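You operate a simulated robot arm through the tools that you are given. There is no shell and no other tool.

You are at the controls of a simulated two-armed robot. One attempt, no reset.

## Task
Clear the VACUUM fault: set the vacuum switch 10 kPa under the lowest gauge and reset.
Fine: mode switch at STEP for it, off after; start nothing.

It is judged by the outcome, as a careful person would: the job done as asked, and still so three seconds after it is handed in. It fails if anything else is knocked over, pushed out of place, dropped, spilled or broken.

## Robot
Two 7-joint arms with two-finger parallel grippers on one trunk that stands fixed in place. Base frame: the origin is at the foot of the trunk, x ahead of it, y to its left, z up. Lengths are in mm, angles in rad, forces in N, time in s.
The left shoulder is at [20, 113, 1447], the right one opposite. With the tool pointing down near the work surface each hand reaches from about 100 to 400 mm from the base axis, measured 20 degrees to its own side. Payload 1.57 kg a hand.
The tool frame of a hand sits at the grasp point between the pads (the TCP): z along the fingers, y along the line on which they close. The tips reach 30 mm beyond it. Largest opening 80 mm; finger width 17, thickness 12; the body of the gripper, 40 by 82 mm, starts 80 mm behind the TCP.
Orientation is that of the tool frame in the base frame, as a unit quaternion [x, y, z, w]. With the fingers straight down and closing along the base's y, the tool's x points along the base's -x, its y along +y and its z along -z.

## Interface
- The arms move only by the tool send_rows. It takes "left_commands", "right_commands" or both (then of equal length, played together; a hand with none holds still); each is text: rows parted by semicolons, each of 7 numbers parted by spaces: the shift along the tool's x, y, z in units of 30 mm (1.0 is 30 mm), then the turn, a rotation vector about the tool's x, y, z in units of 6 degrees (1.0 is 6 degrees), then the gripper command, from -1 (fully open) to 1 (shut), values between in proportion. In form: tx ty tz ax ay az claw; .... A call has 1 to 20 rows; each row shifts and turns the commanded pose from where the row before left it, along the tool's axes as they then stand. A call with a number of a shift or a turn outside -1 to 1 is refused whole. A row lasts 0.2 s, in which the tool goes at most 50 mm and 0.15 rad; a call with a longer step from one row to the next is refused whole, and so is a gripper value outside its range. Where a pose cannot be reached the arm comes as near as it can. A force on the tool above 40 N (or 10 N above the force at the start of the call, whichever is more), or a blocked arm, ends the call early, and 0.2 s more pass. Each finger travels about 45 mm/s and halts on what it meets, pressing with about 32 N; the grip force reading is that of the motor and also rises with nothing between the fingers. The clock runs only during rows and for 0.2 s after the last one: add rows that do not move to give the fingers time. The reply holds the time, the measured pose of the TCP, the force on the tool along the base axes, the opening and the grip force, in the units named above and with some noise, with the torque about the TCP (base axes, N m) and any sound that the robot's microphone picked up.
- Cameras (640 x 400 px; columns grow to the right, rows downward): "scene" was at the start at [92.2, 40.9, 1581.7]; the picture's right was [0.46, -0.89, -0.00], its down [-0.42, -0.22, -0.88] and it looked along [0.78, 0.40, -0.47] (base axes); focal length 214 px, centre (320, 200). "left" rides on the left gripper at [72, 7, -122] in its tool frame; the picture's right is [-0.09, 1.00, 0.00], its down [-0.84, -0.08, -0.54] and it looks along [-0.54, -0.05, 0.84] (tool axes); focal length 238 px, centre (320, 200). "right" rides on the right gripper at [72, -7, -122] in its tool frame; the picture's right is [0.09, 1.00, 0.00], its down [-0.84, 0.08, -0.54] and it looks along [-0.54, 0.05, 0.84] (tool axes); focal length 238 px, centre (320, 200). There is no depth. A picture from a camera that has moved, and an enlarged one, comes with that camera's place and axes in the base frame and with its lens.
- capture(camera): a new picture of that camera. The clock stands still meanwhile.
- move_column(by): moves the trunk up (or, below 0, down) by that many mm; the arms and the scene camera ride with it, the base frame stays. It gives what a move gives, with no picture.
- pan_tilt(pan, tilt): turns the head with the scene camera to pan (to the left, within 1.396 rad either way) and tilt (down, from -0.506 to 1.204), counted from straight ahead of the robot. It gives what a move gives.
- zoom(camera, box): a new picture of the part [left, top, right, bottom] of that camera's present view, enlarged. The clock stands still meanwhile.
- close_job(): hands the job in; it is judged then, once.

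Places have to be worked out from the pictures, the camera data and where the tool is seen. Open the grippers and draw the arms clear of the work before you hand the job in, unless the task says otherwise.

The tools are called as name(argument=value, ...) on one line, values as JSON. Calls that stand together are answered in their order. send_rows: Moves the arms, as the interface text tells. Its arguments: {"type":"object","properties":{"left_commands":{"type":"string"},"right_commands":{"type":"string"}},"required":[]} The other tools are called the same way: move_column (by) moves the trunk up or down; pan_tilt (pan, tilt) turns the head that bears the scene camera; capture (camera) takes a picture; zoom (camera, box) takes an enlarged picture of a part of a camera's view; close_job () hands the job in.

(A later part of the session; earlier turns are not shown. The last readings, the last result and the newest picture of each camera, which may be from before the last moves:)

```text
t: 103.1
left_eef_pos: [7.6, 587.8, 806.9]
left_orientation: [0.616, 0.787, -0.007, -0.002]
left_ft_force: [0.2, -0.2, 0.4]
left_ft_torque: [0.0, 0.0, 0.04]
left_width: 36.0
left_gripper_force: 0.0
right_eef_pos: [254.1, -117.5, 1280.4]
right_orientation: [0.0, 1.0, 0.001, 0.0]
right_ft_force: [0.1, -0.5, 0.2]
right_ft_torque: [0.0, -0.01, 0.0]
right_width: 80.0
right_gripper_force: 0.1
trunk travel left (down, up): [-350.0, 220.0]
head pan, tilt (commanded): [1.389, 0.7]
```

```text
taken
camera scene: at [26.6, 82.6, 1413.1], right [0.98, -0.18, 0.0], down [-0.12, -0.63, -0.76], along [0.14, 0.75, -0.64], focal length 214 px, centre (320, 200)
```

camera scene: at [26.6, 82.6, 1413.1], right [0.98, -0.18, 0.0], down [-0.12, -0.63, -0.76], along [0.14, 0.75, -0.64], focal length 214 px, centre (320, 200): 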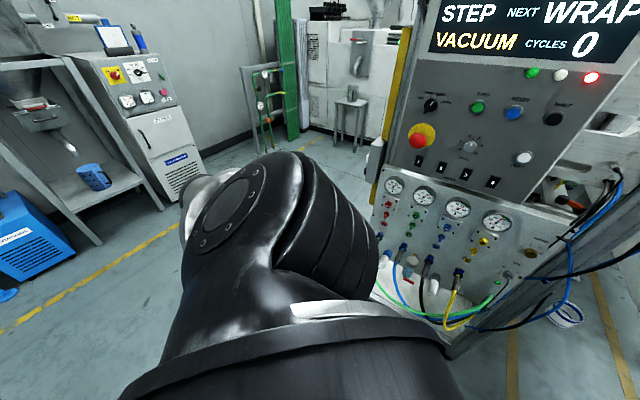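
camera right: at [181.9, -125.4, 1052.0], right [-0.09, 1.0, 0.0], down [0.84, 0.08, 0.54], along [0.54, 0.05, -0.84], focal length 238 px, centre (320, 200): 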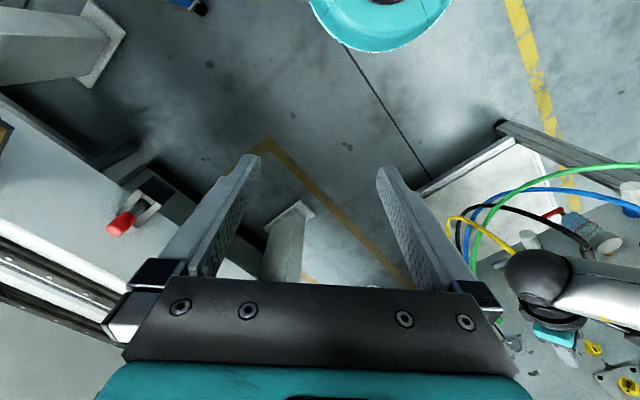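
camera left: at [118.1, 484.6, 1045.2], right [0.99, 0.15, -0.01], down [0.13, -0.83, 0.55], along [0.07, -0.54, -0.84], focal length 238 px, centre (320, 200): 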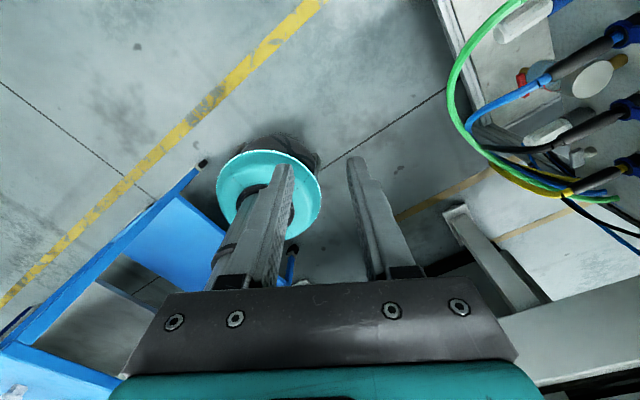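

No limits so far. I'll continue down and inward toward hanging.

send_rows(left_commands="-0.647 -0.023 0.593 0 0 0 0.1; -0.647 -0.023 0.593 0 0 0 0.1; -0.647 -0.023 0.593 0 0 0 0.1; -0.647 -0.023 0.593 0 0 0 0.1; -0.647 -0.023 0.593 0 0 0 0.1; -0.679 -0.031 0.467 0 0 0 0.1; -0.679 -0.031 0.467 0 0 0 0.1; -0.679 -0.031 0.467 0 0 0 0.1; 0 0 0 0 0 0 0.1")

capture(camera="scene")

capture(camera="left")

```text
t: 105.1
left_eef_pos: [24.3, 526.3, 744.3]
left_orientation: [0.616, 0.787, -0.007, -0.002]
left_ft_force: [0.9, 0.7, -0.1]
left_ft_torque: [0.01, 0.0, 0.02]
left_width: 36.1
left_gripper_force: 0.1
left hand out of reach, approached as far as the arm can: row 4, 5, 6, 7, 8
right_eef_pos: [254.1, -117.4, 1281.0]
right_orientation: [0.0, 1.0, 0.001, 0.0]
right_ft_force: [-0.5, -0.6, 0.3]
right_ft_torque: [-0.02, 0.0, -0.03]
right_width: 80.0
right_gripper_force: 0.1
trunk travel left (down, up): [-350.0, 220.0]
head pan, tilt (commanded): [1.389, 0.7]
```

```text
taken
camera scene: at [26.4, 82.6, 1413.1], right [0.98, -0.18, 0.0], down [-0.12, -0.63, -0.76], along [0.14, 0.75, -0.64], focal length 214 px, centre (320, 200)
```

scene: 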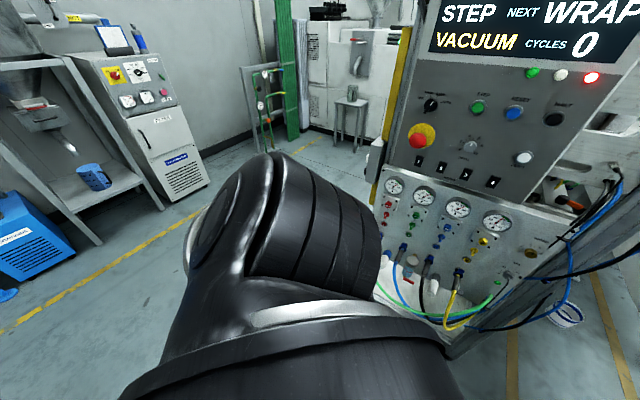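

```text
taken
camera left: at [15.0, 598.0, 865.4], right [0.99, 0.15, -0.01], down [0.13, -0.83, 0.55], along [0.07, -0.54, -0.84], focal length 238 px, centre (320, 200)
```

left: 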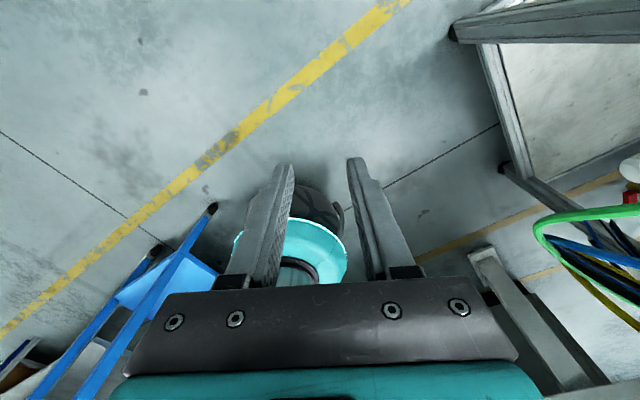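

I'll now try swinging the arm forward about the shoulder's lateral axis (wrist forward about 140 mm, hand nose coming up about 22°), which is the direction that should unwind the shoulder.

send_rows(left_commands="-0.21 0.842 -0.208 -0.444 -0.11 0.004 0.1; -0.21 0.842 -0.208 -0.444 -0.11 0.004 0.1; -0.21 0.842 -0.208 -0.444 -0.11 0.004 0.1; -0.21 0.842 -0.208 -0.444 -0.11 0.004 0.1; -0.21 0.842 -0.208 -0.444 -0.11 0.004 0.1; -0.21 0.842 -0.208 -0.444 -0.11 0.004 0.1; -0.21 0.842 -0.208 -0.444 -0.11 0.004 0.1; -0.21 0.842 -0.208 -0.444 -0.11 0.004 0.1; 0 0 0 0 0 0 0.1")

capture(camera="scene")

capture(camera="left")

```text
t: 107.1
left_eef_pos: [222.3, 526.3, 823.8]
left_orientation: [0.606, 0.774, 0.111, 0.148]
left_ft_force: [0.3, 0.5, 0.0]
left_ft_torque: [-0.01, 0.01, -0.02]
left_width: 35.9
left_gripper_force: 0.1
right_eef_pos: [254.8, -118.4, 1282.1]
right_orientation: [0.001, 1.0, 0.001, 0.0]
right_ft_force: [0.4, 0.8, 0.2]
right_ft_torque: [0.02, 0.02, -0.01]
right_width: 80.1
right_gripper_force: 0.0
trunk travel left (down, up): [-350.0, 220.0]
head pan, tilt (commanded): [1.389, 0.7]
```

```text
taken
camera scene: at [26.4, 82.7, 1413.1], right [0.98, -0.18, 0.0], down [-0.12, -0.63, -0.76], along [0.14, 0.75, -0.64], focal length 214 px, centre (320, 200)
```

scene: 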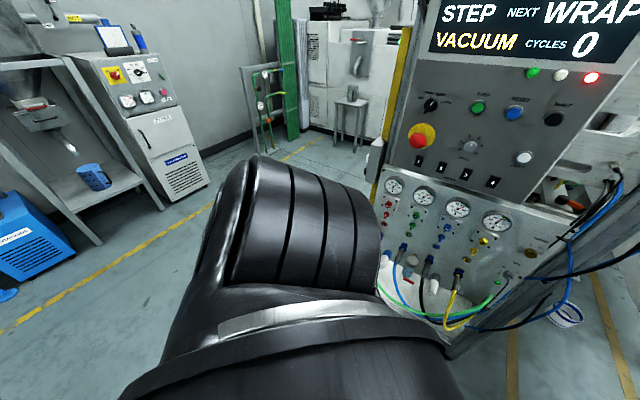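

```text
taken
camera left: at [168.2, 597.8, 934.3], right [0.92, 0.15, 0.36], down [-0.08, -0.83, 0.56], along [0.38, -0.54, -0.75], focal length 238 px, centre (320, 200)
```

left: 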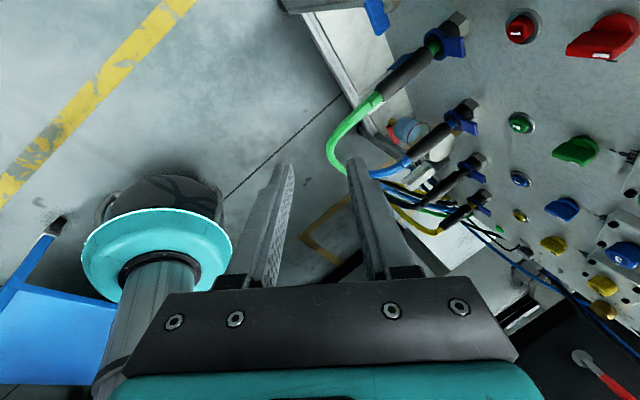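

That worked: the shoulder cap has rotated past back with no flags, so the arm is now on the low side. I'll continue swinging forward and inward, staying about 150 mm off the panel.

send_rows(left_commands="-0.68 0.567 0.219 -0.462 -0.115 0.004 0.1; -0.68 0.567 0.219 -0.462 -0.115 0.004 0.1; -0.68 0.567 0.219 -0.462 -0.115 0.004 0.1; -0.68 0.567 0.219 -0.462 -0.115 0.004 0.1; -0.68 0.567 0.219 -0.462 -0.115 0.004 0.1; -0.68 0.567 0.219 -0.462 -0.115 0.004 0.1; -0.68 0.567 0.219 -0.462 -0.115 0.004 0.1; 0 0 0 0 0 0 0.1")

capture(camera="scene")

capture(camera="left")

```text
t: 108.9
left_eef_pos: [337.9, 468.0, 912.8]
left_orientation: [0.578, 0.736, 0.214, 0.28]
left_ft_force: [-0.2, 0.5, 0.5]
left_ft_torque: [-0.01, 0.01, 0.01]
left_width: 36.2
left_gripper_force: 0.0
left hand out of reach, approached as far as the arm can: row 2, 3, 4, 5, 6, 7
right_eef_pos: [253.9, -117.7, 1280.6]
right_orientation: [0.0, 1.0, 0.001, 0.0]
right_ft_force: [-0.5, -0.2, -0.3]
right_ft_torque: [0.01, -0.01, 0.02]
right_width: 79.7
right_gripper_force: 0.1
trunk travel left (down, up): [-350.0, 220.0]
head pan, tilt (commanded): [1.389, 0.7]
```

```text
taken
camera scene: at [26.4, 82.7, 1413.1], right [0.98, -0.18, 0.0], down [-0.12, -0.63, -0.76], along [0.14, 0.75, -0.64], focal length 214 px, centre (320, 200)
```

scene: 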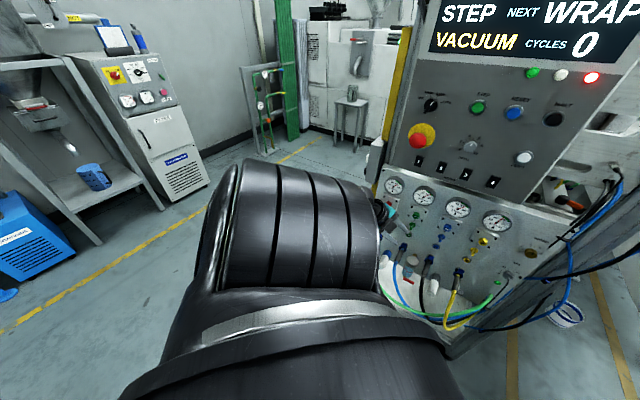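

```text
taken
camera left: at [249.8, 541.1, 997.2], right [0.74, 0.15, 0.65], down [-0.27, -0.83, 0.5], along [0.61, -0.54, -0.57], focal length 238 px, centre (320, 200)
```

left: 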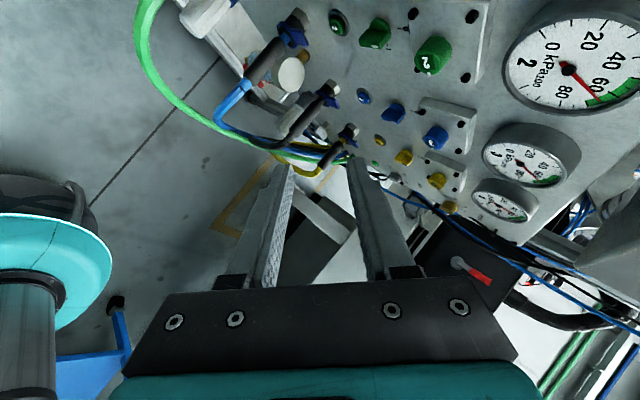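

The shoulder is unwinding further, though the last rows hit a limit when moving inward. I'll try moving right along the panel from here at the same height.

send_rows(left_commands="-0.6 0.3 0.2 0 0 0 0.1; -0.6 0.3 0.2 0 0 0 0.1; -0.6 0.3 0.2 0 0 0 0.1; -0.6 0.3 0.2 0 0 0 0.1; 0 0 0 0 0 0 0.1")

pan_tilt(pan=0.9, tilt=1.1)

capture(camera="scene")

```text
t: 110.1
left_eef_pos: [360.2, 442.0, 961.7]
left_orientation: [0.577, 0.737, 0.214, 0.28]
left_ft_force: [0.4, 0.6, 0.1]
left_ft_torque: [-0.02, -0.01, -0.02]
left_width: 36.0
left_gripper_force: 0.0
left hand out of reach, approached as far as the arm can: row 1, 2, 3, 4
right_eef_pos: [253.2, -117.0, 1279.7]
right_orientation: [0.0, 1.0, 0.001, 0.0]
right_ft_force: [0.2, -0.7, -0.1]
right_ft_torque: [0.0, -0.02, 0.01]
right_width: 80.0
right_gripper_force: 0.0
trunk travel left (down, up): [-350.0, 220.0]
head pan, tilt (commanded): [1.389, 0.7]
```

```text
t: 111.0
left_eef_pos: [360.7, 443.0, 962.4]
left_orientation: [0.578, 0.736, 0.214, 0.28]
left_ft_force: [0.6, 0.4, -0.3]
left_ft_torque: [-0.01, 0.01, -0.03]
left_width: 35.8
left_gripper_force: 0.0
right_eef_pos: [253.8, -117.9, 1281.3]
right_orientation: [0.0, 1.0, 0.001, 0.0]
right_ft_force: [0.6, 0.2, 0.6]
right_ft_torque: [-0.02, 0.0, -0.01]
right_width: 79.9
right_gripper_force: 0.1
trunk travel left (down, up): [-350.0, 220.0]
head pan, tilt (commanded): [0.901, 1.1]
```

```text
taken
camera scene: at [50.3, 48.6, 1383.1], right [0.78, -0.62, 0.0], down [-0.55, -0.7, -0.45], along [0.28, 0.36, -0.89], focal length 214 px, centre (320, 200)
```

scene: 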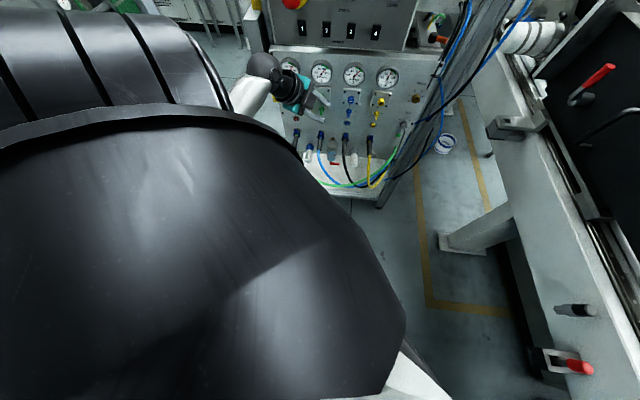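

The forearm now comes from a low elbow. I'll back the wrist off a little, then level the hand to the panel normal in this low-elbow posture and check that it's reachable.

send_rows(left_commands="-0.408 -0.634 -0.45 0 0 0 0.1; -0.408 -0.634 -0.45 0 0 0 0.1; -0.408 -0.634 -0.45 0 0 0 0.1; 0.395 0.482 -0.033 -0.7728 0.6332 0 0.1; 0.395 0.482 -0.033 -0.7728 0.6332 0 0.1; 0.395 0.482 -0.033 -0.7728 0.6332 0 0.1; 0.395 0.482 -0.033 -0.7728 0.6332 0 0.1; 0.395 0.482 -0.033 -0.7728 0.6332 0 0.1; 0.395 0.482 -0.033 -0.7728 0.6332 0 0.1; 0.395 0.482 -0.033 -0.7728 0.6332 0 0.1; 0.395 0.482 -0.033 -0.7728 0.6332 0 0.1; 0.395 0.482 -0.033 -0.7728 0.6332 0 0.1; 0.395 0.482 -0.033 -0.7728 0.6332 0 0.1; 0 0 0 0 0 0 0.1")

pan_tilt(pan=1.3, tilt=0.8)

capture(camera="scene")

capture(camera="left")

```text
t: 114.0
left_eef_pos: [300.1, 531.2, 1103.0]
left_orientation: [0.324, 0.644, 0.653, 0.232]
left_ft_force: [0.5, -0.1, -0.5]
left_ft_torque: [0.0, 0.01, 0.03]
left_width: 35.9
left_gripper_force: 0.1
left hand out of reach, approached as far as the arm can: row 8, 10, 12, 13
right_eef_pos: [254.1, -118.2, 1281.6]
right_orientation: [0.0, 1.0, 0.001, 0.0]
right_ft_force: [0.1, -1.3, 0.6]
right_ft_torque: [0.01, -0.01, 0.0]
right_width: 80.2
right_gripper_force: 0.0
trunk travel left (down, up): [-350.0, 220.0]
head pan, tilt (commanded): [0.901, 1.1]
```

```text
t: 114.9
left_eef_pos: [301.6, 531.4, 1101.4]
left_orientation: [0.325, 0.645, 0.652, 0.232]
left_ft_force: [-0.3, 1.0, 0.5]
left_ft_torque: [0.0, -0.05, 0.03]
left_width: 36.0
left_gripper_force: 0.1
right_eef_pos: [254.4, -116.6, 1280.7]
right_orientation: [0.0, 1.0, 0.0, 0.0]
right_ft_force: [0.1, 0.5, 0.3]
right_ft_torque: [-0.01, -0.01, -0.01]
right_width: 79.9
right_gripper_force: 0.1
trunk travel left (down, up): [-350.0, 220.0]
head pan, tilt (commanded): [1.3, 0.799]
```

```text
taken
camera scene: at [32.7, 76.8, 1404.8], right [0.96, -0.27, 0.0], down [-0.19, -0.69, -0.7], along [0.19, 0.67, -0.72], focal length 214 px, centre (320, 200)
```

scene: 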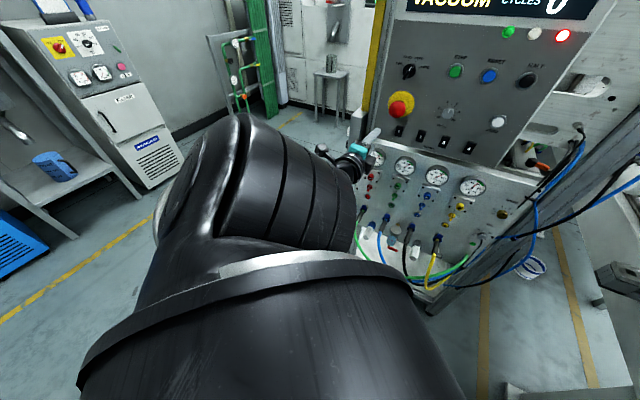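

```text
taken
camera left: at [164.9, 498.3, 1123.5], right [0.18, -0.13, 0.98], down [0.17, -0.97, -0.16], along [0.97, 0.19, -0.15], focal length 238 px, centre (320, 200)
```

left: 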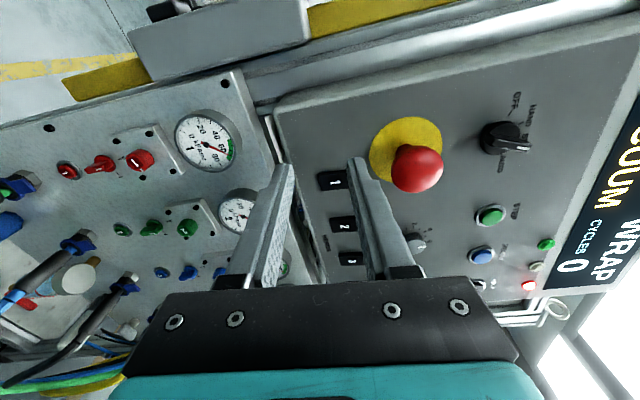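

The hand is level at the panel normal with the elbow still low. I'll back off 40 mm, lower the trunk to the bottom, then try moving right toward the knob in this posture.

send_rows(left_commands="0 0 -0.7 0 0 0 0.1; 0 0 -0.7 0 0 0 0.1; 0 0 0 0 0 0 0.1")

move_column(by=-350)

capture(camera="left")

capture(camera="scene")

```text
t: 115.7
left_eef_pos: [268.2, 503.5, 1106.6]
left_orientation: [0.325, 0.644, 0.652, 0.232]
left_ft_force: [0.1, 0.4, -0.1]
left_ft_torque: [0.01, -0.03, 0.01]
left_width: 35.9
left_gripper_force: 0.0
left hand out of reach, approached as far as the arm can: row 2
right_eef_pos: [254.9, -118.2, 1281.7]
right_orientation: [0.0, 1.0, 0.002, 0.0]
right_ft_force: [0.4, -0.7, -0.1]
right_ft_torque: [0.0, 0.02, 0.0]
right_width: 79.9
right_gripper_force: 0.2
trunk travel left (down, up): [-350.0, 220.0]
head pan, tilt (commanded): [1.3, 0.799]
```

```text
t: 119.1
left_eef_pos: [269.1, 504.3, 757.4]
left_orientation: [0.326, 0.643, 0.652, 0.234]
left_ft_force: [-0.1, -0.1, 0.5]
left_ft_torque: [-0.02, 0.01, -0.01]
left_width: 36.1
left_gripper_force: 0.1
right_eef_pos: [254.8, -117.9, 931.8]
right_orientation: [0.0, 1.0, 0.001, -0.001]
right_ft_force: [-0.4, 0.2, 0.3]
right_ft_torque: [0.0, 0.01, 0.0]
right_width: 80.4
right_gripper_force: 0.0
trunk travel left (down, up): [0.0, 570.0]
head pan, tilt (commanded): [1.3, 0.799]
```

```text
taken
camera left: at [132.7, 471.8, 778.2], right [0.18, -0.13, 0.98], down [0.17, -0.97, -0.16], along [0.97, 0.19, -0.15], focal length 238 px, centre (320, 200)
```

left: 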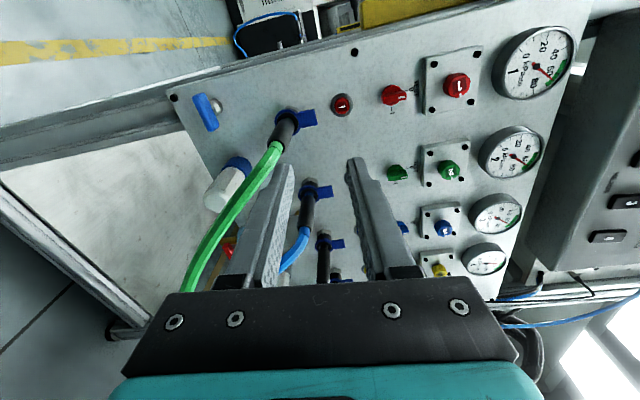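

```text
taken
camera scene: at [32.7, 76.8, 1054.9], right [0.96, -0.27, 0.0], down [-0.19, -0.69, -0.7], along [0.19, 0.67, -0.72], focal length 214 px, centre (320, 200)
```

scene: 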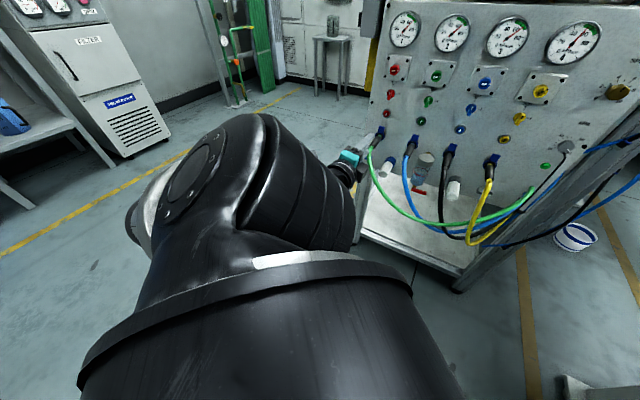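

The view is clear. I'll test moving right 120 mm and up 40 mm along the panel with the low elbow.

send_rows(left_commands="-0.8 0.27 0 0 0 0 0.1; -0.8 0.27 0 0 0 0 0.1; -0.8 0.27 0 0 0 0 0.1; -0.8 0.27 0 0 0 0 0.1; -0.8 0.27 0 0 0 0 0.1; 0 0 0 0 0 0 0.1")

capture(camera="scene")

```text
t: 120.5
left_eef_pos: [340.9, 428.9, 783.3]
left_orientation: [0.325, 0.644, 0.652, 0.233]
left_ft_force: [0.2, -0.7, 0.0]
left_ft_torque: [0.0, 0.02, 0.01]
left_width: 35.9
left_gripper_force: 0.0
left hand out of reach, approached as far as the arm can: row 1
right_eef_pos: [254.3, -119.2, 930.1]
right_orientation: [-0.001, 1.0, 0.0, 0.0]
right_ft_force: [0.2, 0.2, 0.5]
right_ft_torque: [0.02, 0.04, 0.0]
right_width: 79.9
right_gripper_force: 0.1
trunk travel left (down, up): [0.0, 570.0]
head pan, tilt (commanded): [1.3, 0.799]
```

```text
taken
camera scene: at [32.9, 76.7, 1054.8], right [0.96, -0.27, 0.0], down [-0.19, -0.69, -0.7], along [0.19, 0.67, -0.72], focal length 214 px, centre (320, 200)
```

scene: 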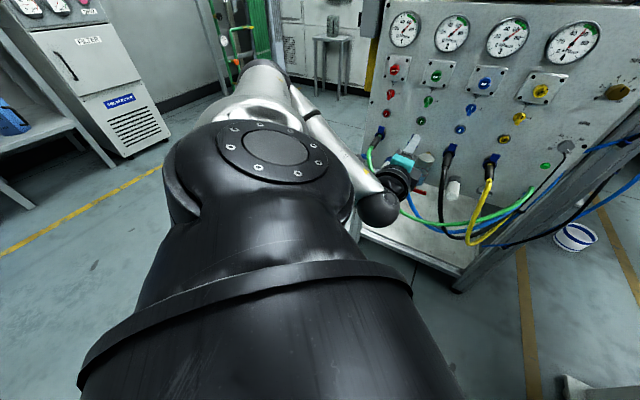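

Moving right made the arm jump back to the high-elbow posture, so a square-on approach at knob height really is out of reach. I'll use a slanted approach from the upper left with the pads kept parallel to the knob axis and the camera on the far side. First I'll roll the hand about -139° here in free space.

send_rows(left_commands="0 0 0 0 0 -1 0.1; 0 0 0 0 0 -1 0.1; 0 0 0 0 0 -1 0.1; 0 0 0 0 0 -1 0.1; 0 0 0 0 0 -1 0.1; 0 0 0 0 0 -1 0.1; 0 0 0 0 0 -1 0.1; 0 0 0 0 0 -1 0.1; 0 0 0 0 0 -1 0.1; 0 0 0 0 0 -1 0.1; 0 0 0 0 0 -1 0.1; 0 0 0 0 0 -1 0.1; 0 0 0 0 0 -1 0.1; 0 0 0 0 0 -1 0.1; 0 0 0 0 0 -1 0.1; 0 0 0 0 0 -1 0.1; 0 0 0 0 0 -1 0.1; 0 0 0 0 0 -1 0.1; 0 0 0 0 0 -1 0.1; 0 0 0 0 0 0 0.1")

capture(camera="left")

capture(camera="scene")

```text
t: 124.7
left_eef_pos: [340.9, 427.6, 783.6]
left_orientation: [-0.364, 0.623, 0.16, 0.674]
left_ft_force: [-0.4, -0.4, 0.7]
left_ft_torque: [-0.03, 0.03, 0.03]
left_width: 36.1
left_gripper_force: 0.1
right_eef_pos: [254.6, -117.0, 931.2]
right_orientation: [0.0, 1.0, 0.001, 0.0]
right_ft_force: [-0.3, 0.4, 0.0]
right_ft_torque: [0.01, 0.03, 0.01]
right_width: 80.0
right_gripper_force: 0.1
trunk travel left (down, up): [0.0, 570.0]
head pan, tilt (commanded): [1.3, 0.799]
```

```text
taken
camera left: at [261.2, 331.7, 718.7], right [-0.68, 0.7, -0.2], down [-0.49, -0.23, 0.84], along [0.55, 0.67, 0.5], focal length 238 px, centre (320, 200)
```

left: 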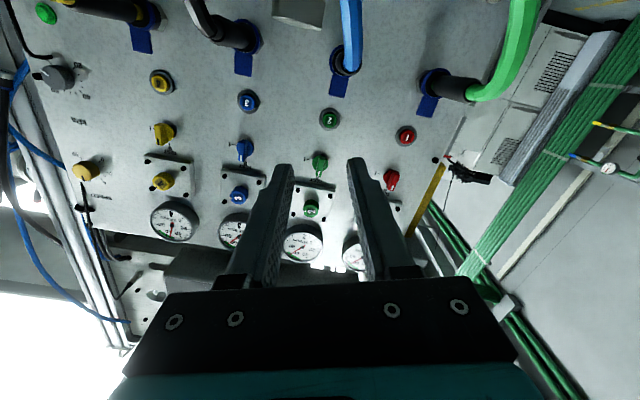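

```text
taken
camera scene: at [32.7, 76.8, 1054.8], right [0.96, -0.27, 0.0], down [-0.19, -0.69, -0.7], along [0.19, 0.67, -0.72], focal length 214 px, centre (320, 200)
```

scene: 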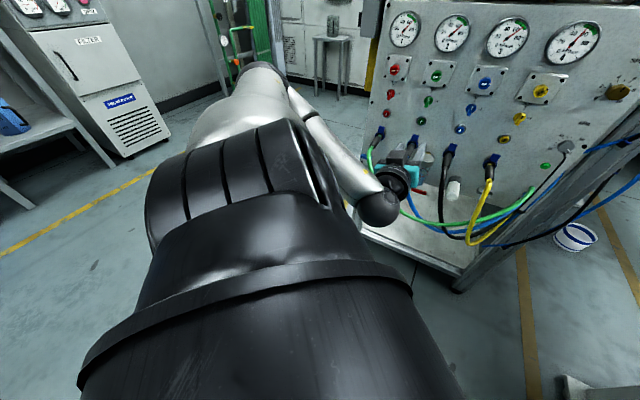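

The ribbed back of the shoulder joint now faces up (cap down), so the shoulder has flipped to its natural branch and is away from the limit. I'll test moving right along the panel at knob height.

send_rows(left_commands="0.131 -0.832 0 0 0 0 0.1; 0.131 -0.832 0 0 0 0 0.1; 0.131 -0.832 0 0 0 0 0.1; 0.131 -0.832 0 0 0 0 0.1; 0 0 0 0 0 0 0.1")

capture(camera="scene")

```text
t: 125.9
left_eef_pos: [409.4, 355.9, 798.2]
left_orientation: [-0.363, 0.623, 0.16, 0.674]
left_ft_force: [-0.2, -0.4, 0.0]
left_ft_torque: [0.02, 0.03, -0.01]
left_width: 35.8
left_gripper_force: 0.0
right_eef_pos: [254.1, -119.1, 931.2]
right_orientation: [-0.001, 1.0, 0.001, 0.0]
right_ft_force: [-0.4, 0.7, 0.6]
right_ft_torque: [0.01, 0.02, 0.01]
right_width: 80.3
right_gripper_force: 0.1
trunk travel left (down, up): [0.0, 570.0]
head pan, tilt (commanded): [1.3, 0.799]
```

```text
taken
camera scene: at [32.8, 76.7, 1054.9], right [0.96, -0.27, 0.0], down [-0.19, -0.69, -0.7], along [0.19, 0.67, -0.72], focal length 214 px, centre (320, 200)
```

scene: 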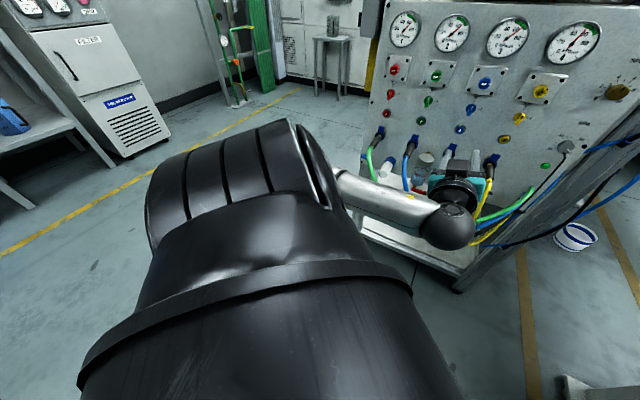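

That solved it: the elbow dropped and the hand moved right freely at knob height. I'll continue right to in front of the kPa knob, still at n ≈ 541.

send_rows(left_commands="0.243 -0.798 0 0 0 0 0.1; 0.243 -0.798 0 0 0 0 0.1; 0.243 -0.798 0 0 0 0 0.1; 0.243 -0.798 0 0 0 0 0.1; 0.243 -0.798 0 0 0 0 0.1; 0.243 -0.798 0 0 0 0 0.1; 0.243 -0.798 0 0 0 0 0.1; 0.243 -0.798 0 0 0 0 0.1; 0 0 0 0 0 0 0.1")

capture(camera="left")

pan_tilt(pan=0.4, tilt=0.4)

capture(camera="scene")

```text
t: 127.9
left_eef_pos: [547.2, 210.8, 797.7]
left_orientation: [-0.364, 0.623, 0.161, 0.673]
left_ft_force: [0.0, -0.8, 0.7]
left_ft_torque: [0.01, 0.0, 0.04]
left_width: 36.1
left_gripper_force: 0.1
right_eef_pos: [254.7, -118.2, 931.3]
right_orientation: [0.0, 1.0, 0.001, 0.0]
right_ft_force: [-1.5, 0.3, 0.1]
right_ft_torque: [0.02, -0.01, 0.0]
right_width: 79.9
right_gripper_force: 0.1
trunk travel left (down, up): [0.0, 570.0]
head pan, tilt (commanded): [1.3, 0.799]
```

```text
taken
camera left: at [468.0, 114.6, 732.4], right [-0.68, 0.7, -0.2], down [-0.48, -0.23, 0.84], along [0.55, 0.67, 0.5], focal length 238 px, centre (320, 200)
```

left: 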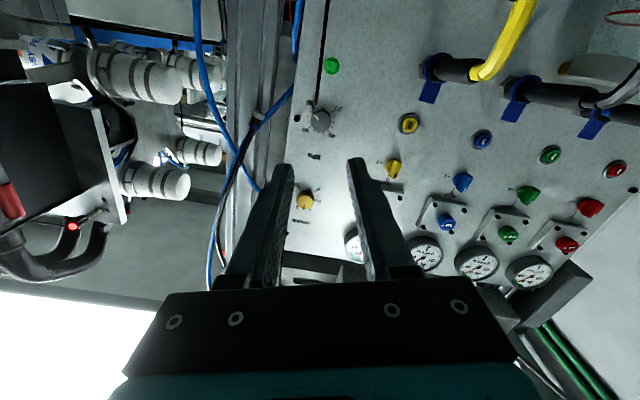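

```text
t: 129.1
left_eef_pos: [547.6, 211.9, 796.5]
left_orientation: [-0.364, 0.623, 0.16, 0.674]
left_ft_force: [0.1, 0.4, -0.1]
left_ft_torque: [-0.02, 0.01, 0.0]
left_width: 35.9
left_gripper_force: 0.1
right_eef_pos: [254.0, -118.1, 930.4]
right_orientation: [0.0, 1.0, 0.001, 0.0]
right_ft_force: [-0.4, 0.2, 0.3]
right_ft_torque: [-0.01, -0.02, 0.04]
right_width: 79.8
right_gripper_force: 0.0
trunk travel left (down, up): [0.0, 570.0]
head pan, tilt (commanded): [0.4, 0.4]
```

```text
taken
camera scene: at [96.4, 35.2, 1089.9], right [0.39, -0.92, 0.0], down [-0.36, -0.15, -0.92], along [0.85, 0.36, -0.39], focal length 214 px, centre (320, 200)
```

scene: 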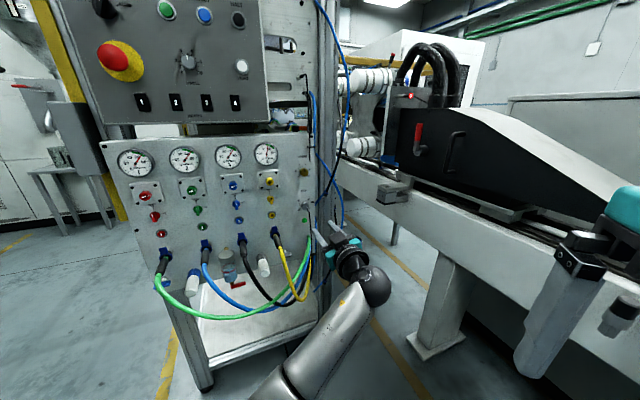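

Excellent: the hand is now square in front of the kPa knob (n 537, u 237, z 797) with a natural arm posture. I'll zoom in on the knob to refine its centre and pointer.

zoom(camera="left", box=[280, 80, 376, 140])

zoom(camera="scene", box=[270, 190, 366, 250])

```text
6.67 times, centred on (328, 110) of left
camera zoom: at [467.8, 115.0, 732.4], right [-0.68, 0.7, -0.2], down [-0.48, -0.23, 0.84], along [0.55, 0.67, 0.5], focal length 1589 px, centre (267, 800)
```

zoom: 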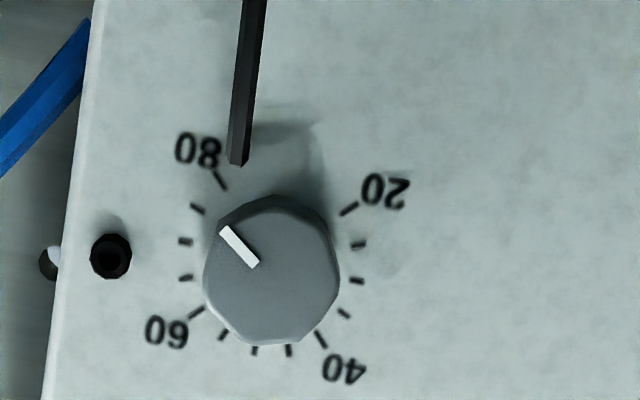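

```text
6.67 times, centred on (318, 220) of scene
camera zoom: at [96.4, 35.2, 1089.9], right [0.39, -0.92, 0.0], down [-0.36, -0.15, -0.92], along [0.85, 0.36, -0.39], focal length 1430 px, centre (333, 67)
```

zoom: 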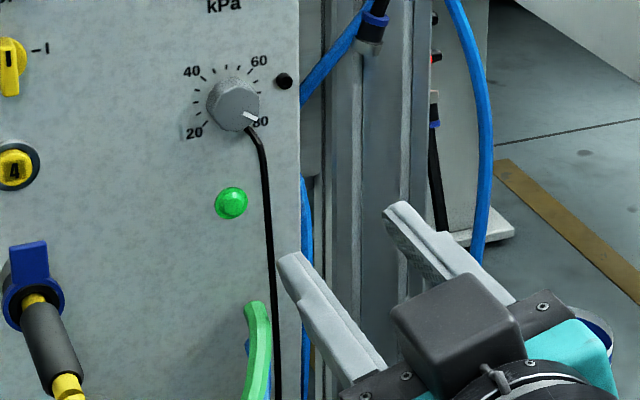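

The knob face is about 18 mm proud of the panel (n ≈ 703), 24–25 mm across, centred at u 239.7, z 794.3, and the pointer reads about 77.6. Turning to 45 needs about 147° counter-clockwise in two strokes that keep the fingers off the bolt and wire. I'll fix the small tilt and roll to the start angle of +28°.

send_rows(left_commands="0 0 0 -0.107 -0.451 0 0.2; 0 0 0 0 0 1 0.2; 0 0 0 0 0 1 0.2; 0 0 0 0 0 1 0.2; 0 0 0 0 0 1 0.2; 0 0 0 0 0 1 0.2; 0 0 0 0 0 1 0.2; 0 0 0 0 0 1 0.2; 0 0 0 0 0 0.5 0.2; 0 0 0 0 0 0 0.2")

capture(camera="left")

capture(camera="scene")

```text
t: 131.3
left_eef_pos: [547.8, 210.0, 796.9]
left_orientation: [-0.101, 0.7, 0.422, 0.568]
left_ft_force: [-0.2, 0.6, 0.1]
left_ft_torque: [-0.01, -0.04, -0.02]
left_width: 32.1
left_gripper_force: 0.0
right_eef_pos: [253.2, -118.4, 930.8]
right_orientation: [0.0, 1.0, 0.002, -0.001]
right_ft_force: [0.5, 0.0, 0.1]
right_ft_torque: [0.0, -0.01, 0.01]
right_width: 80.0
right_gripper_force: 0.2
trunk travel left (down, up): [0.0, 570.0]
head pan, tilt (commanded): [0.4, 0.4]
```

```text
taken
camera left: at [434.2, 153.2, 737.4], right [-0.59, 0.59, 0.55], down [-0.06, -0.71, 0.7], along [0.81, 0.38, 0.45], focal length 238 px, centre (320, 200)
```

left: 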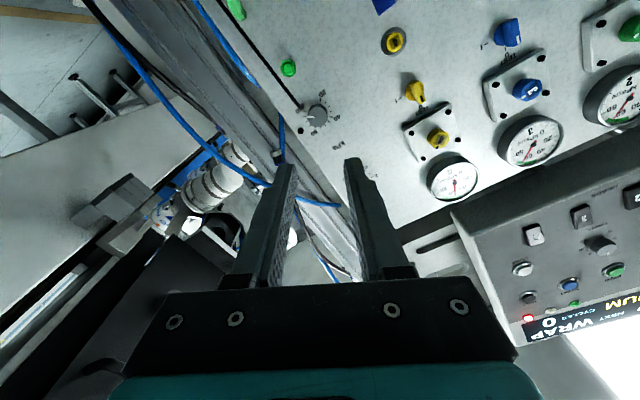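

```text
taken
camera scene: at [96.4, 35.1, 1089.9], right [0.39, -0.92, 0.0], down [-0.36, -0.15, -0.92], along [0.85, 0.36, -0.39], focal length 214 px, centre (320, 200)
```

scene: 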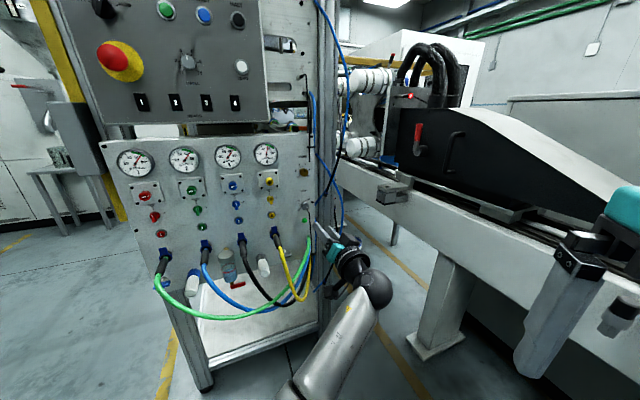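

The orientation is square to the panel with a roll of +28°. I'll zoom in to compare the knob centre with where the tool axis should meet it.

zoom(camera="left", box=[272, 85, 368, 145])

```text
6.67 times, centred on (320, 115) of left
camera zoom: at [434.2, 153.2, 737.4], right [-0.59, 0.59, 0.55], down [-0.06, -0.71, 0.7], along [0.81, 0.38, 0.45], focal length 1589 px, centre (320, 767)
```

zoom: 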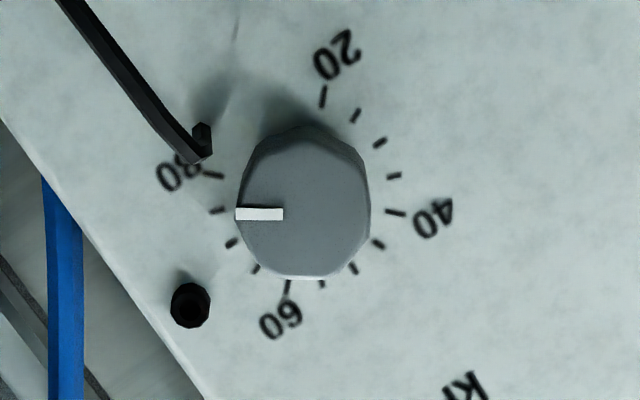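

The tool axis is about 4 mm above and 0.5 mm left of the knob centre. I'll correct that and advance 119 mm so the tips sit about 18 mm short of the knob face, then re-check.

send_rows(left_commands="0.102 -0.07 0.5 0 0 0 0.2; 0 0 0.5 0 0 0 0.2; 0 0 0.5 0 0 0 0.2; 0 0 0.5 0 0 0 0.2; 0 0 0.5 0 0 0 0.2; 0 0 0.5 0 0 0 0.2; 0 0 0.5 0 0 0 0.2; 0 0 0.45 0 0 0 0.2; 0 0 0 0 0 0 0.2")

capture(camera="left")

zoom(camera="left", box=[256, 110, 384, 190])

zoom(camera="scene", box=[280, 180, 376, 240])

```text
t: 133.3
left_eef_pos: [632.0, 295.1, 793.3]
left_orientation: [-0.103, 0.699, 0.421, 0.568]
left_ft_force: [-0.5, 0.1, 0.4]
left_ft_torque: [-0.03, -0.02, 0.0]
left_width: 32.0
left_gripper_force: 0.1
right_eef_pos: [254.8, -117.7, 931.0]
right_orientation: [-0.001, 1.0, 0.001, -0.001]
right_ft_force: [-0.4, 0.4, -0.1]
right_ft_torque: [-0.01, -0.01, 0.02]
right_width: 79.8
right_gripper_force: 0.1
trunk travel left (down, up): [0.0, 570.0]
head pan, tilt (commanded): [0.4, 0.4]
```

```text
taken
camera left: at [518.1, 237.0, 733.5], right [-0.59, 0.59, 0.55], down [-0.06, -0.71, 0.7], along [0.81, 0.38, 0.45], focal length 238 px, centre (320, 200)
```

left: 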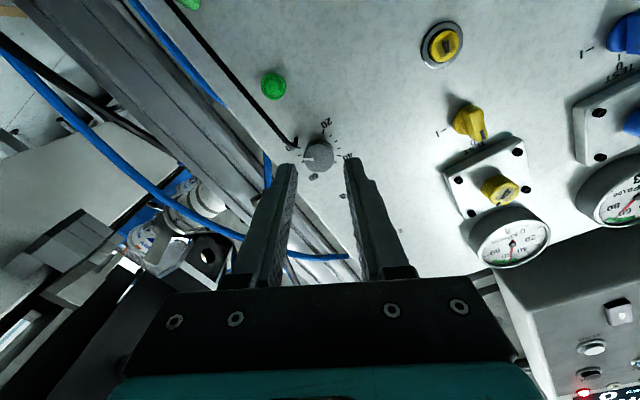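

```text
5.00 times, centred on (320, 150) of left
camera zoom: at [518.1, 237.0, 733.5], right [-0.59, 0.59, 0.55], down [-0.06, -0.71, 0.7], along [0.81, 0.38, 0.45], focal length 1192 px, centre (320, 450)
```

zoom: 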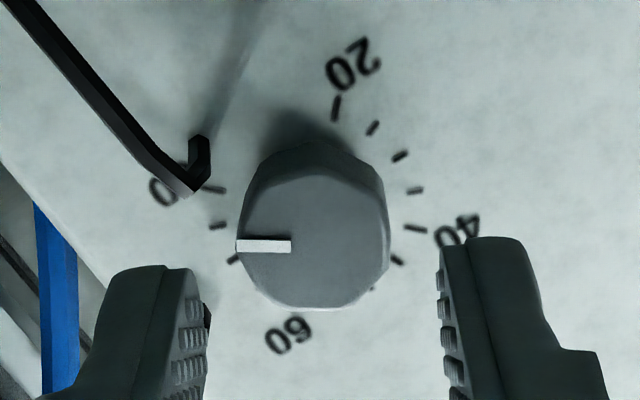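

```text
6.67 times, centred on (328, 210) of scene
camera zoom: at [96.5, 35.2, 1089.9], right [0.39, -0.92, 0.0], down [-0.36, -0.15, -0.92], along [0.85, 0.36, -0.39], focal length 1430 px, centre (267, 133)
```

zoom: 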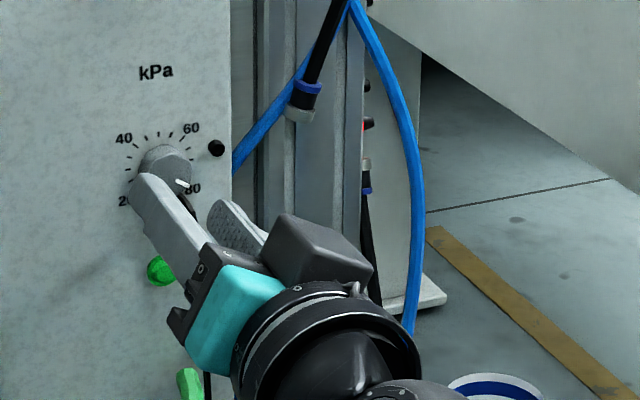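

The wire's bend stands about 15 mm off the panel at lower right (u +12, z -17), so a finger there would touch it. I'll roll to -25° first (fingers at upper right and lower left), correct the centring by about 1.4 mm, and re-check before advancing.

send_rows(left_commands="0.045 -0.014 0 0 0 -1 0.2; 0 0 0 0 0 -1 0.2; 0 0 0 0 0 -1 0.2; 0 0 0 0 0 -1 0.2; 0 0 0 0 0 -1 0.2; 0 0 0 0 0 -1 0.2; 0 0 0 0 0 -1 0.2; 0 0 0 0 0 -1 0.2; 0 0 0 0 0 -0.9 0.2; 0 0 0 0 0 0 0.2")

zoom(camera="left", box=[256, 110, 384, 190])

capture(camera="left")

```text
t: 135.5
left_eef_pos: [632.6, 294.1, 792.8]
left_orientation: [-0.407, 0.578, 0.122, 0.697]
left_ft_force: [-0.1, 0.6, -0.3]
left_ft_torque: [-0.02, 0.01, -0.01]
left_width: 31.7
left_gripper_force: 0.0
right_eef_pos: [254.6, -117.0, 931.5]
right_orientation: [0.0, 1.0, 0.001, 0.0]
right_ft_force: [0.9, 1.0, -0.5]
right_ft_torque: [0.01, -0.02, 0.01]
right_width: 80.1
right_gripper_force: 0.0
trunk travel left (down, up): [0.0, 570.0]
head pan, tilt (commanded): [0.4, 0.4]
```

```text
5.00 times, centred on (320, 150) of left
camera zoom: at [563.6, 191.0, 725.4], right [-0.66, 0.67, -0.34], down [-0.59, -0.18, 0.79], along [0.46, 0.72, 0.51], focal length 1192 px, centre (320, 450)
```

zoom: 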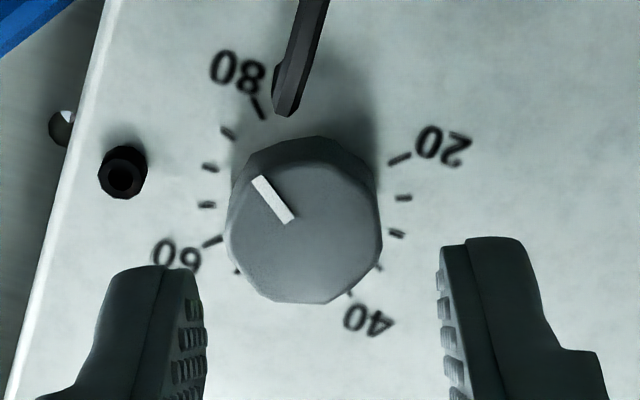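

```text
taken
camera left: at [563.6, 191.0, 725.4], right [-0.66, 0.67, -0.34], down [-0.59, -0.18, 0.79], along [0.46, 0.72, 0.51], focal length 238 px, centre (320, 200)
```

left: 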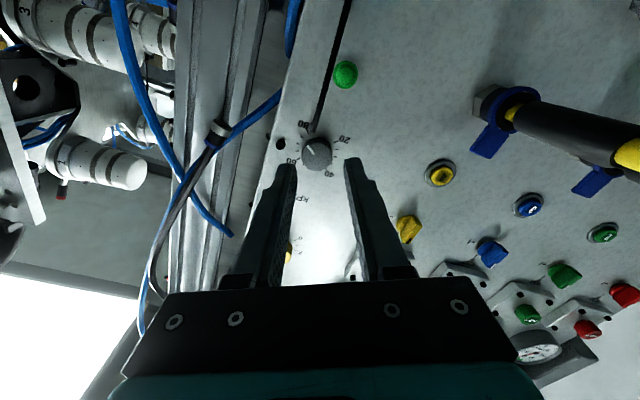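

The ticks and knob face show the axis about 2.8 mm off across the fingers at this roll. I'll correct that, advance 12 mm and verify again.

send_rows(left_commands="0.06 -0.093 0.2 0 0 0 0.2; 0 0 0.2 0 0 0 0.2; 0 0 0 0 0 0 0.2")

zoom(camera="left", box=[256, 120, 384, 200])

zoom(camera="scene", box=[290, 190, 338, 220])

```text
t: 136.3
left_eef_pos: [642.6, 301.7, 791.8]
left_orientation: [-0.406, 0.578, 0.122, 0.697]
left_ft_force: [0.6, 0.7, 0.1]
left_ft_torque: [0.0, 0.0, -0.01]
left_width: 32.0
left_gripper_force: 0.0
right_eef_pos: [254.3, -117.9, 932.0]
right_orientation: [0.001, 1.0, 0.001, 0.001]
right_ft_force: [0.4, 0.1, -0.2]
right_ft_torque: [0.04, 0.01, 0.01]
right_width: 80.0
right_gripper_force: 0.1
trunk travel left (down, up): [0.0, 570.0]
head pan, tilt (commanded): [0.4, 0.4]
```

```text
5.00 times, centred on (320, 160) of left
camera zoom: at [574.5, 197.6, 724.7], right [-0.66, 0.67, -0.34], down [-0.59, -0.18, 0.79], along [0.46, 0.72, 0.51], focal length 1192 px, centre (320, 400)
```

zoom: 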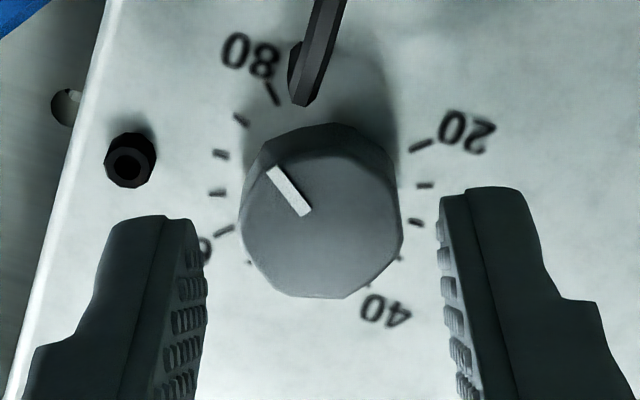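

```text
13.33 times, centred on (314, 205) of scene
camera zoom: at [96.5, 35.1, 1089.9], right [0.39, -0.92, 0.0], down [-0.36, -0.15, -0.92], along [0.85, 0.36, -0.39], focal length 2860 px, centre (400, 133)
```

zoom: 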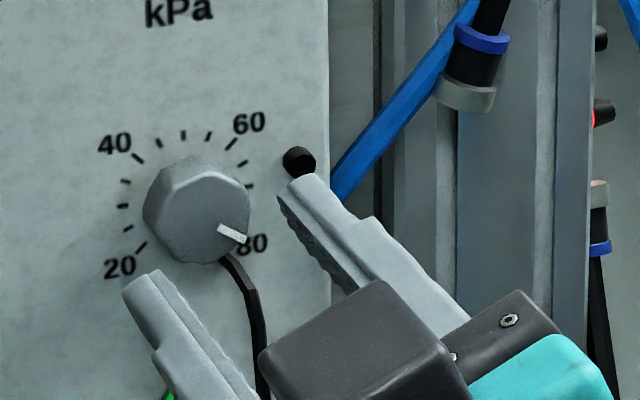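

The knob is now centred between the fingers. I'll roll 7° more to clear the bolt, then advance 15 mm so the tips reach about 8 mm off the panel around the knob.

send_rows(left_commands="0 0 0 0 0 -1 0.2; 0 0 0.1 0 0 -0.2 0.2; 0 0 0.1 0 0 0 0.2; 0 0 0.1 0 0 0 0.2; 0 0 0.1 0 0 0 0.2; 0 0 0.1 0 0 0 0.2; 0 0 0 0 0 0 0.2")

zoom(camera="left", box=[256, 130, 384, 210])

zoom(camera="scene", box=[290, 190, 338, 220])

```text
t: 137.9
left_eef_pos: [652.7, 312.3, 792.5]
left_orientation: [-0.442, 0.552, 0.077, 0.703]
left_ft_force: [-0.3, 0.7, -0.2]
left_ft_torque: [0.01, 0.01, 0.01]
left_width: 31.9
left_gripper_force: 0.0
right_eef_pos: [255.1, -117.5, 929.8]
right_orientation: [0.0, 1.0, 0.0, 0.0]
right_ft_force: [0.0, -0.3, -0.2]
right_ft_torque: [-0.06, 0.03, 0.0]
right_width: 80.0
right_gripper_force: 0.1
trunk travel left (down, up): [0.0, 570.0]
head pan, tilt (commanded): [0.4, 0.4]
```

```text
5.00 times, centred on (320, 170) of left
camera zoom: at [591.1, 202.1, 728.2], right [-0.63, 0.63, -0.46], down [-0.66, -0.11, 0.75], along [0.42, 0.77, 0.48], focal length 1192 px, centre (320, 350)
```

zoom: 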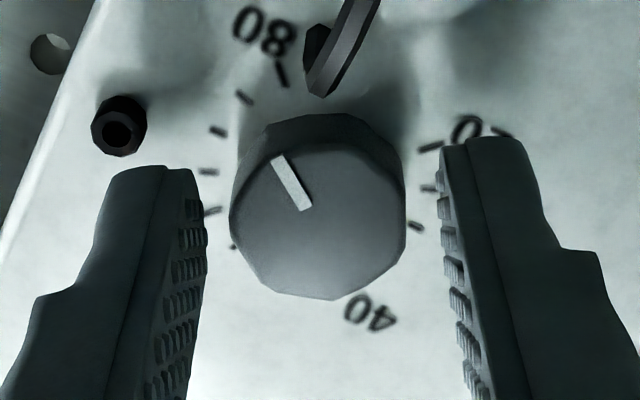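

```text
13.33 times, centred on (314, 205) of scene
camera zoom: at [96.5, 35.1, 1089.9], right [0.39, -0.92, 0.0], down [-0.36, -0.15, -0.92], along [0.85, 0.36, -0.39], focal length 2860 px, centre (400, 133)
```

zoom: 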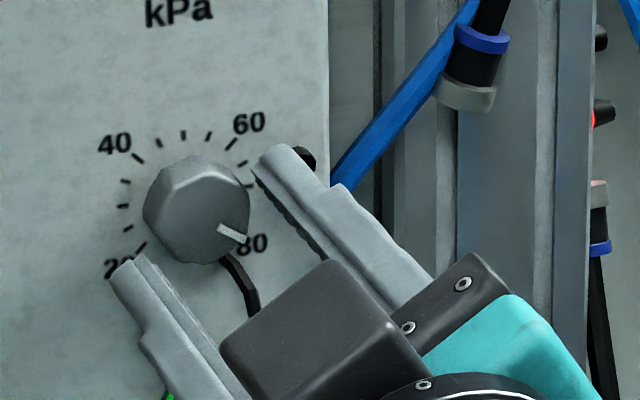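

Tips are at n ≈ 712, straddling the knob and centred within 0.5 mm, with no contact force. I'll narrow the opening to about 28 mm, roll back to +12° around the knob without touching, then close to grip.

send_rows(left_commands="0 0 0 0 0 0 0.3; 0 0 0 0 0 0 0.3; 0 0 0 0 0 1 0.3; 0 0 0 0 0 1 0.3; 0 0 0 0 0 1 0.3; 0 0 0 0 0 1 0.3; 0 0 0 0 0 1 0.3; 0 0 0 0 0 1 0.3; 0 0 0 0 0 1 0.3; 0 0 0 0 0 0.3 0.3; 0 0 0 0 0 0 0.3")

zoom(camera="left", box=[256, 130, 384, 210])

zoom(camera="scene", box=[290, 190, 338, 220])

```text
t: 140.3
left_eef_pos: [652.3, 311.4, 792.3]
left_orientation: [-0.204, 0.676, 0.334, 0.624]
left_ft_force: [-2.7, 0.1, 0.1]
left_ft_torque: [0.0, -0.02, 0.01]
left_width: 29.1
left_gripper_force: 0.1
right_eef_pos: [254.3, -118.2, 931.9]
right_orientation: [0.0, 1.0, 0.0, 0.0]
right_ft_force: [0.4, -0.2, 0.5]
right_ft_torque: [0.0, 0.03, -0.02]
right_width: 80.0
right_gripper_force: 0.0
trunk travel left (down, up): [0.0, 570.0]
head pan, tilt (commanded): [0.4, 0.4]
```

```text
5.00 times, centred on (320, 170) of left
camera zoom: at [553.1, 239.8, 723.5], right [-0.68, 0.68, 0.29], down [-0.21, -0.55, 0.8], along [0.7, 0.48, 0.52], focal length 1192 px, centre (320, 350)
```

zoom: 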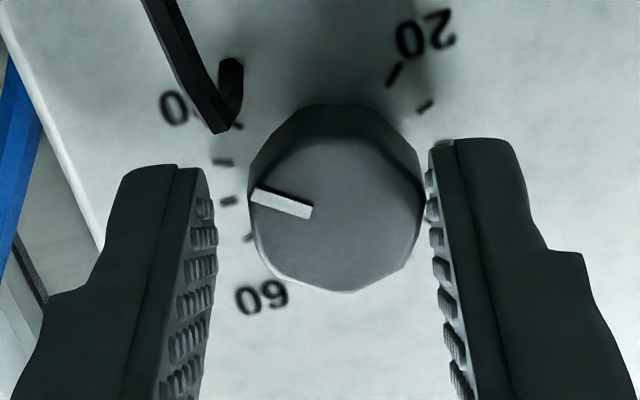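

```text
13.33 times, centred on (314, 205) of scene
camera zoom: at [96.4, 35.2, 1089.9], right [0.39, -0.92, 0.0], down [-0.36, -0.15, -0.92], along [0.85, 0.36, -0.39], focal length 2860 px, centre (400, 133)
```

zoom: 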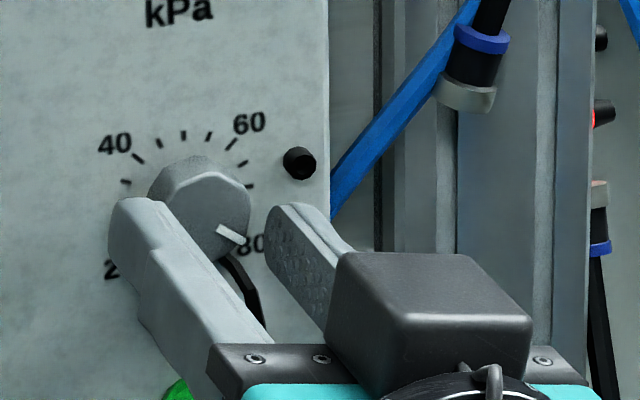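

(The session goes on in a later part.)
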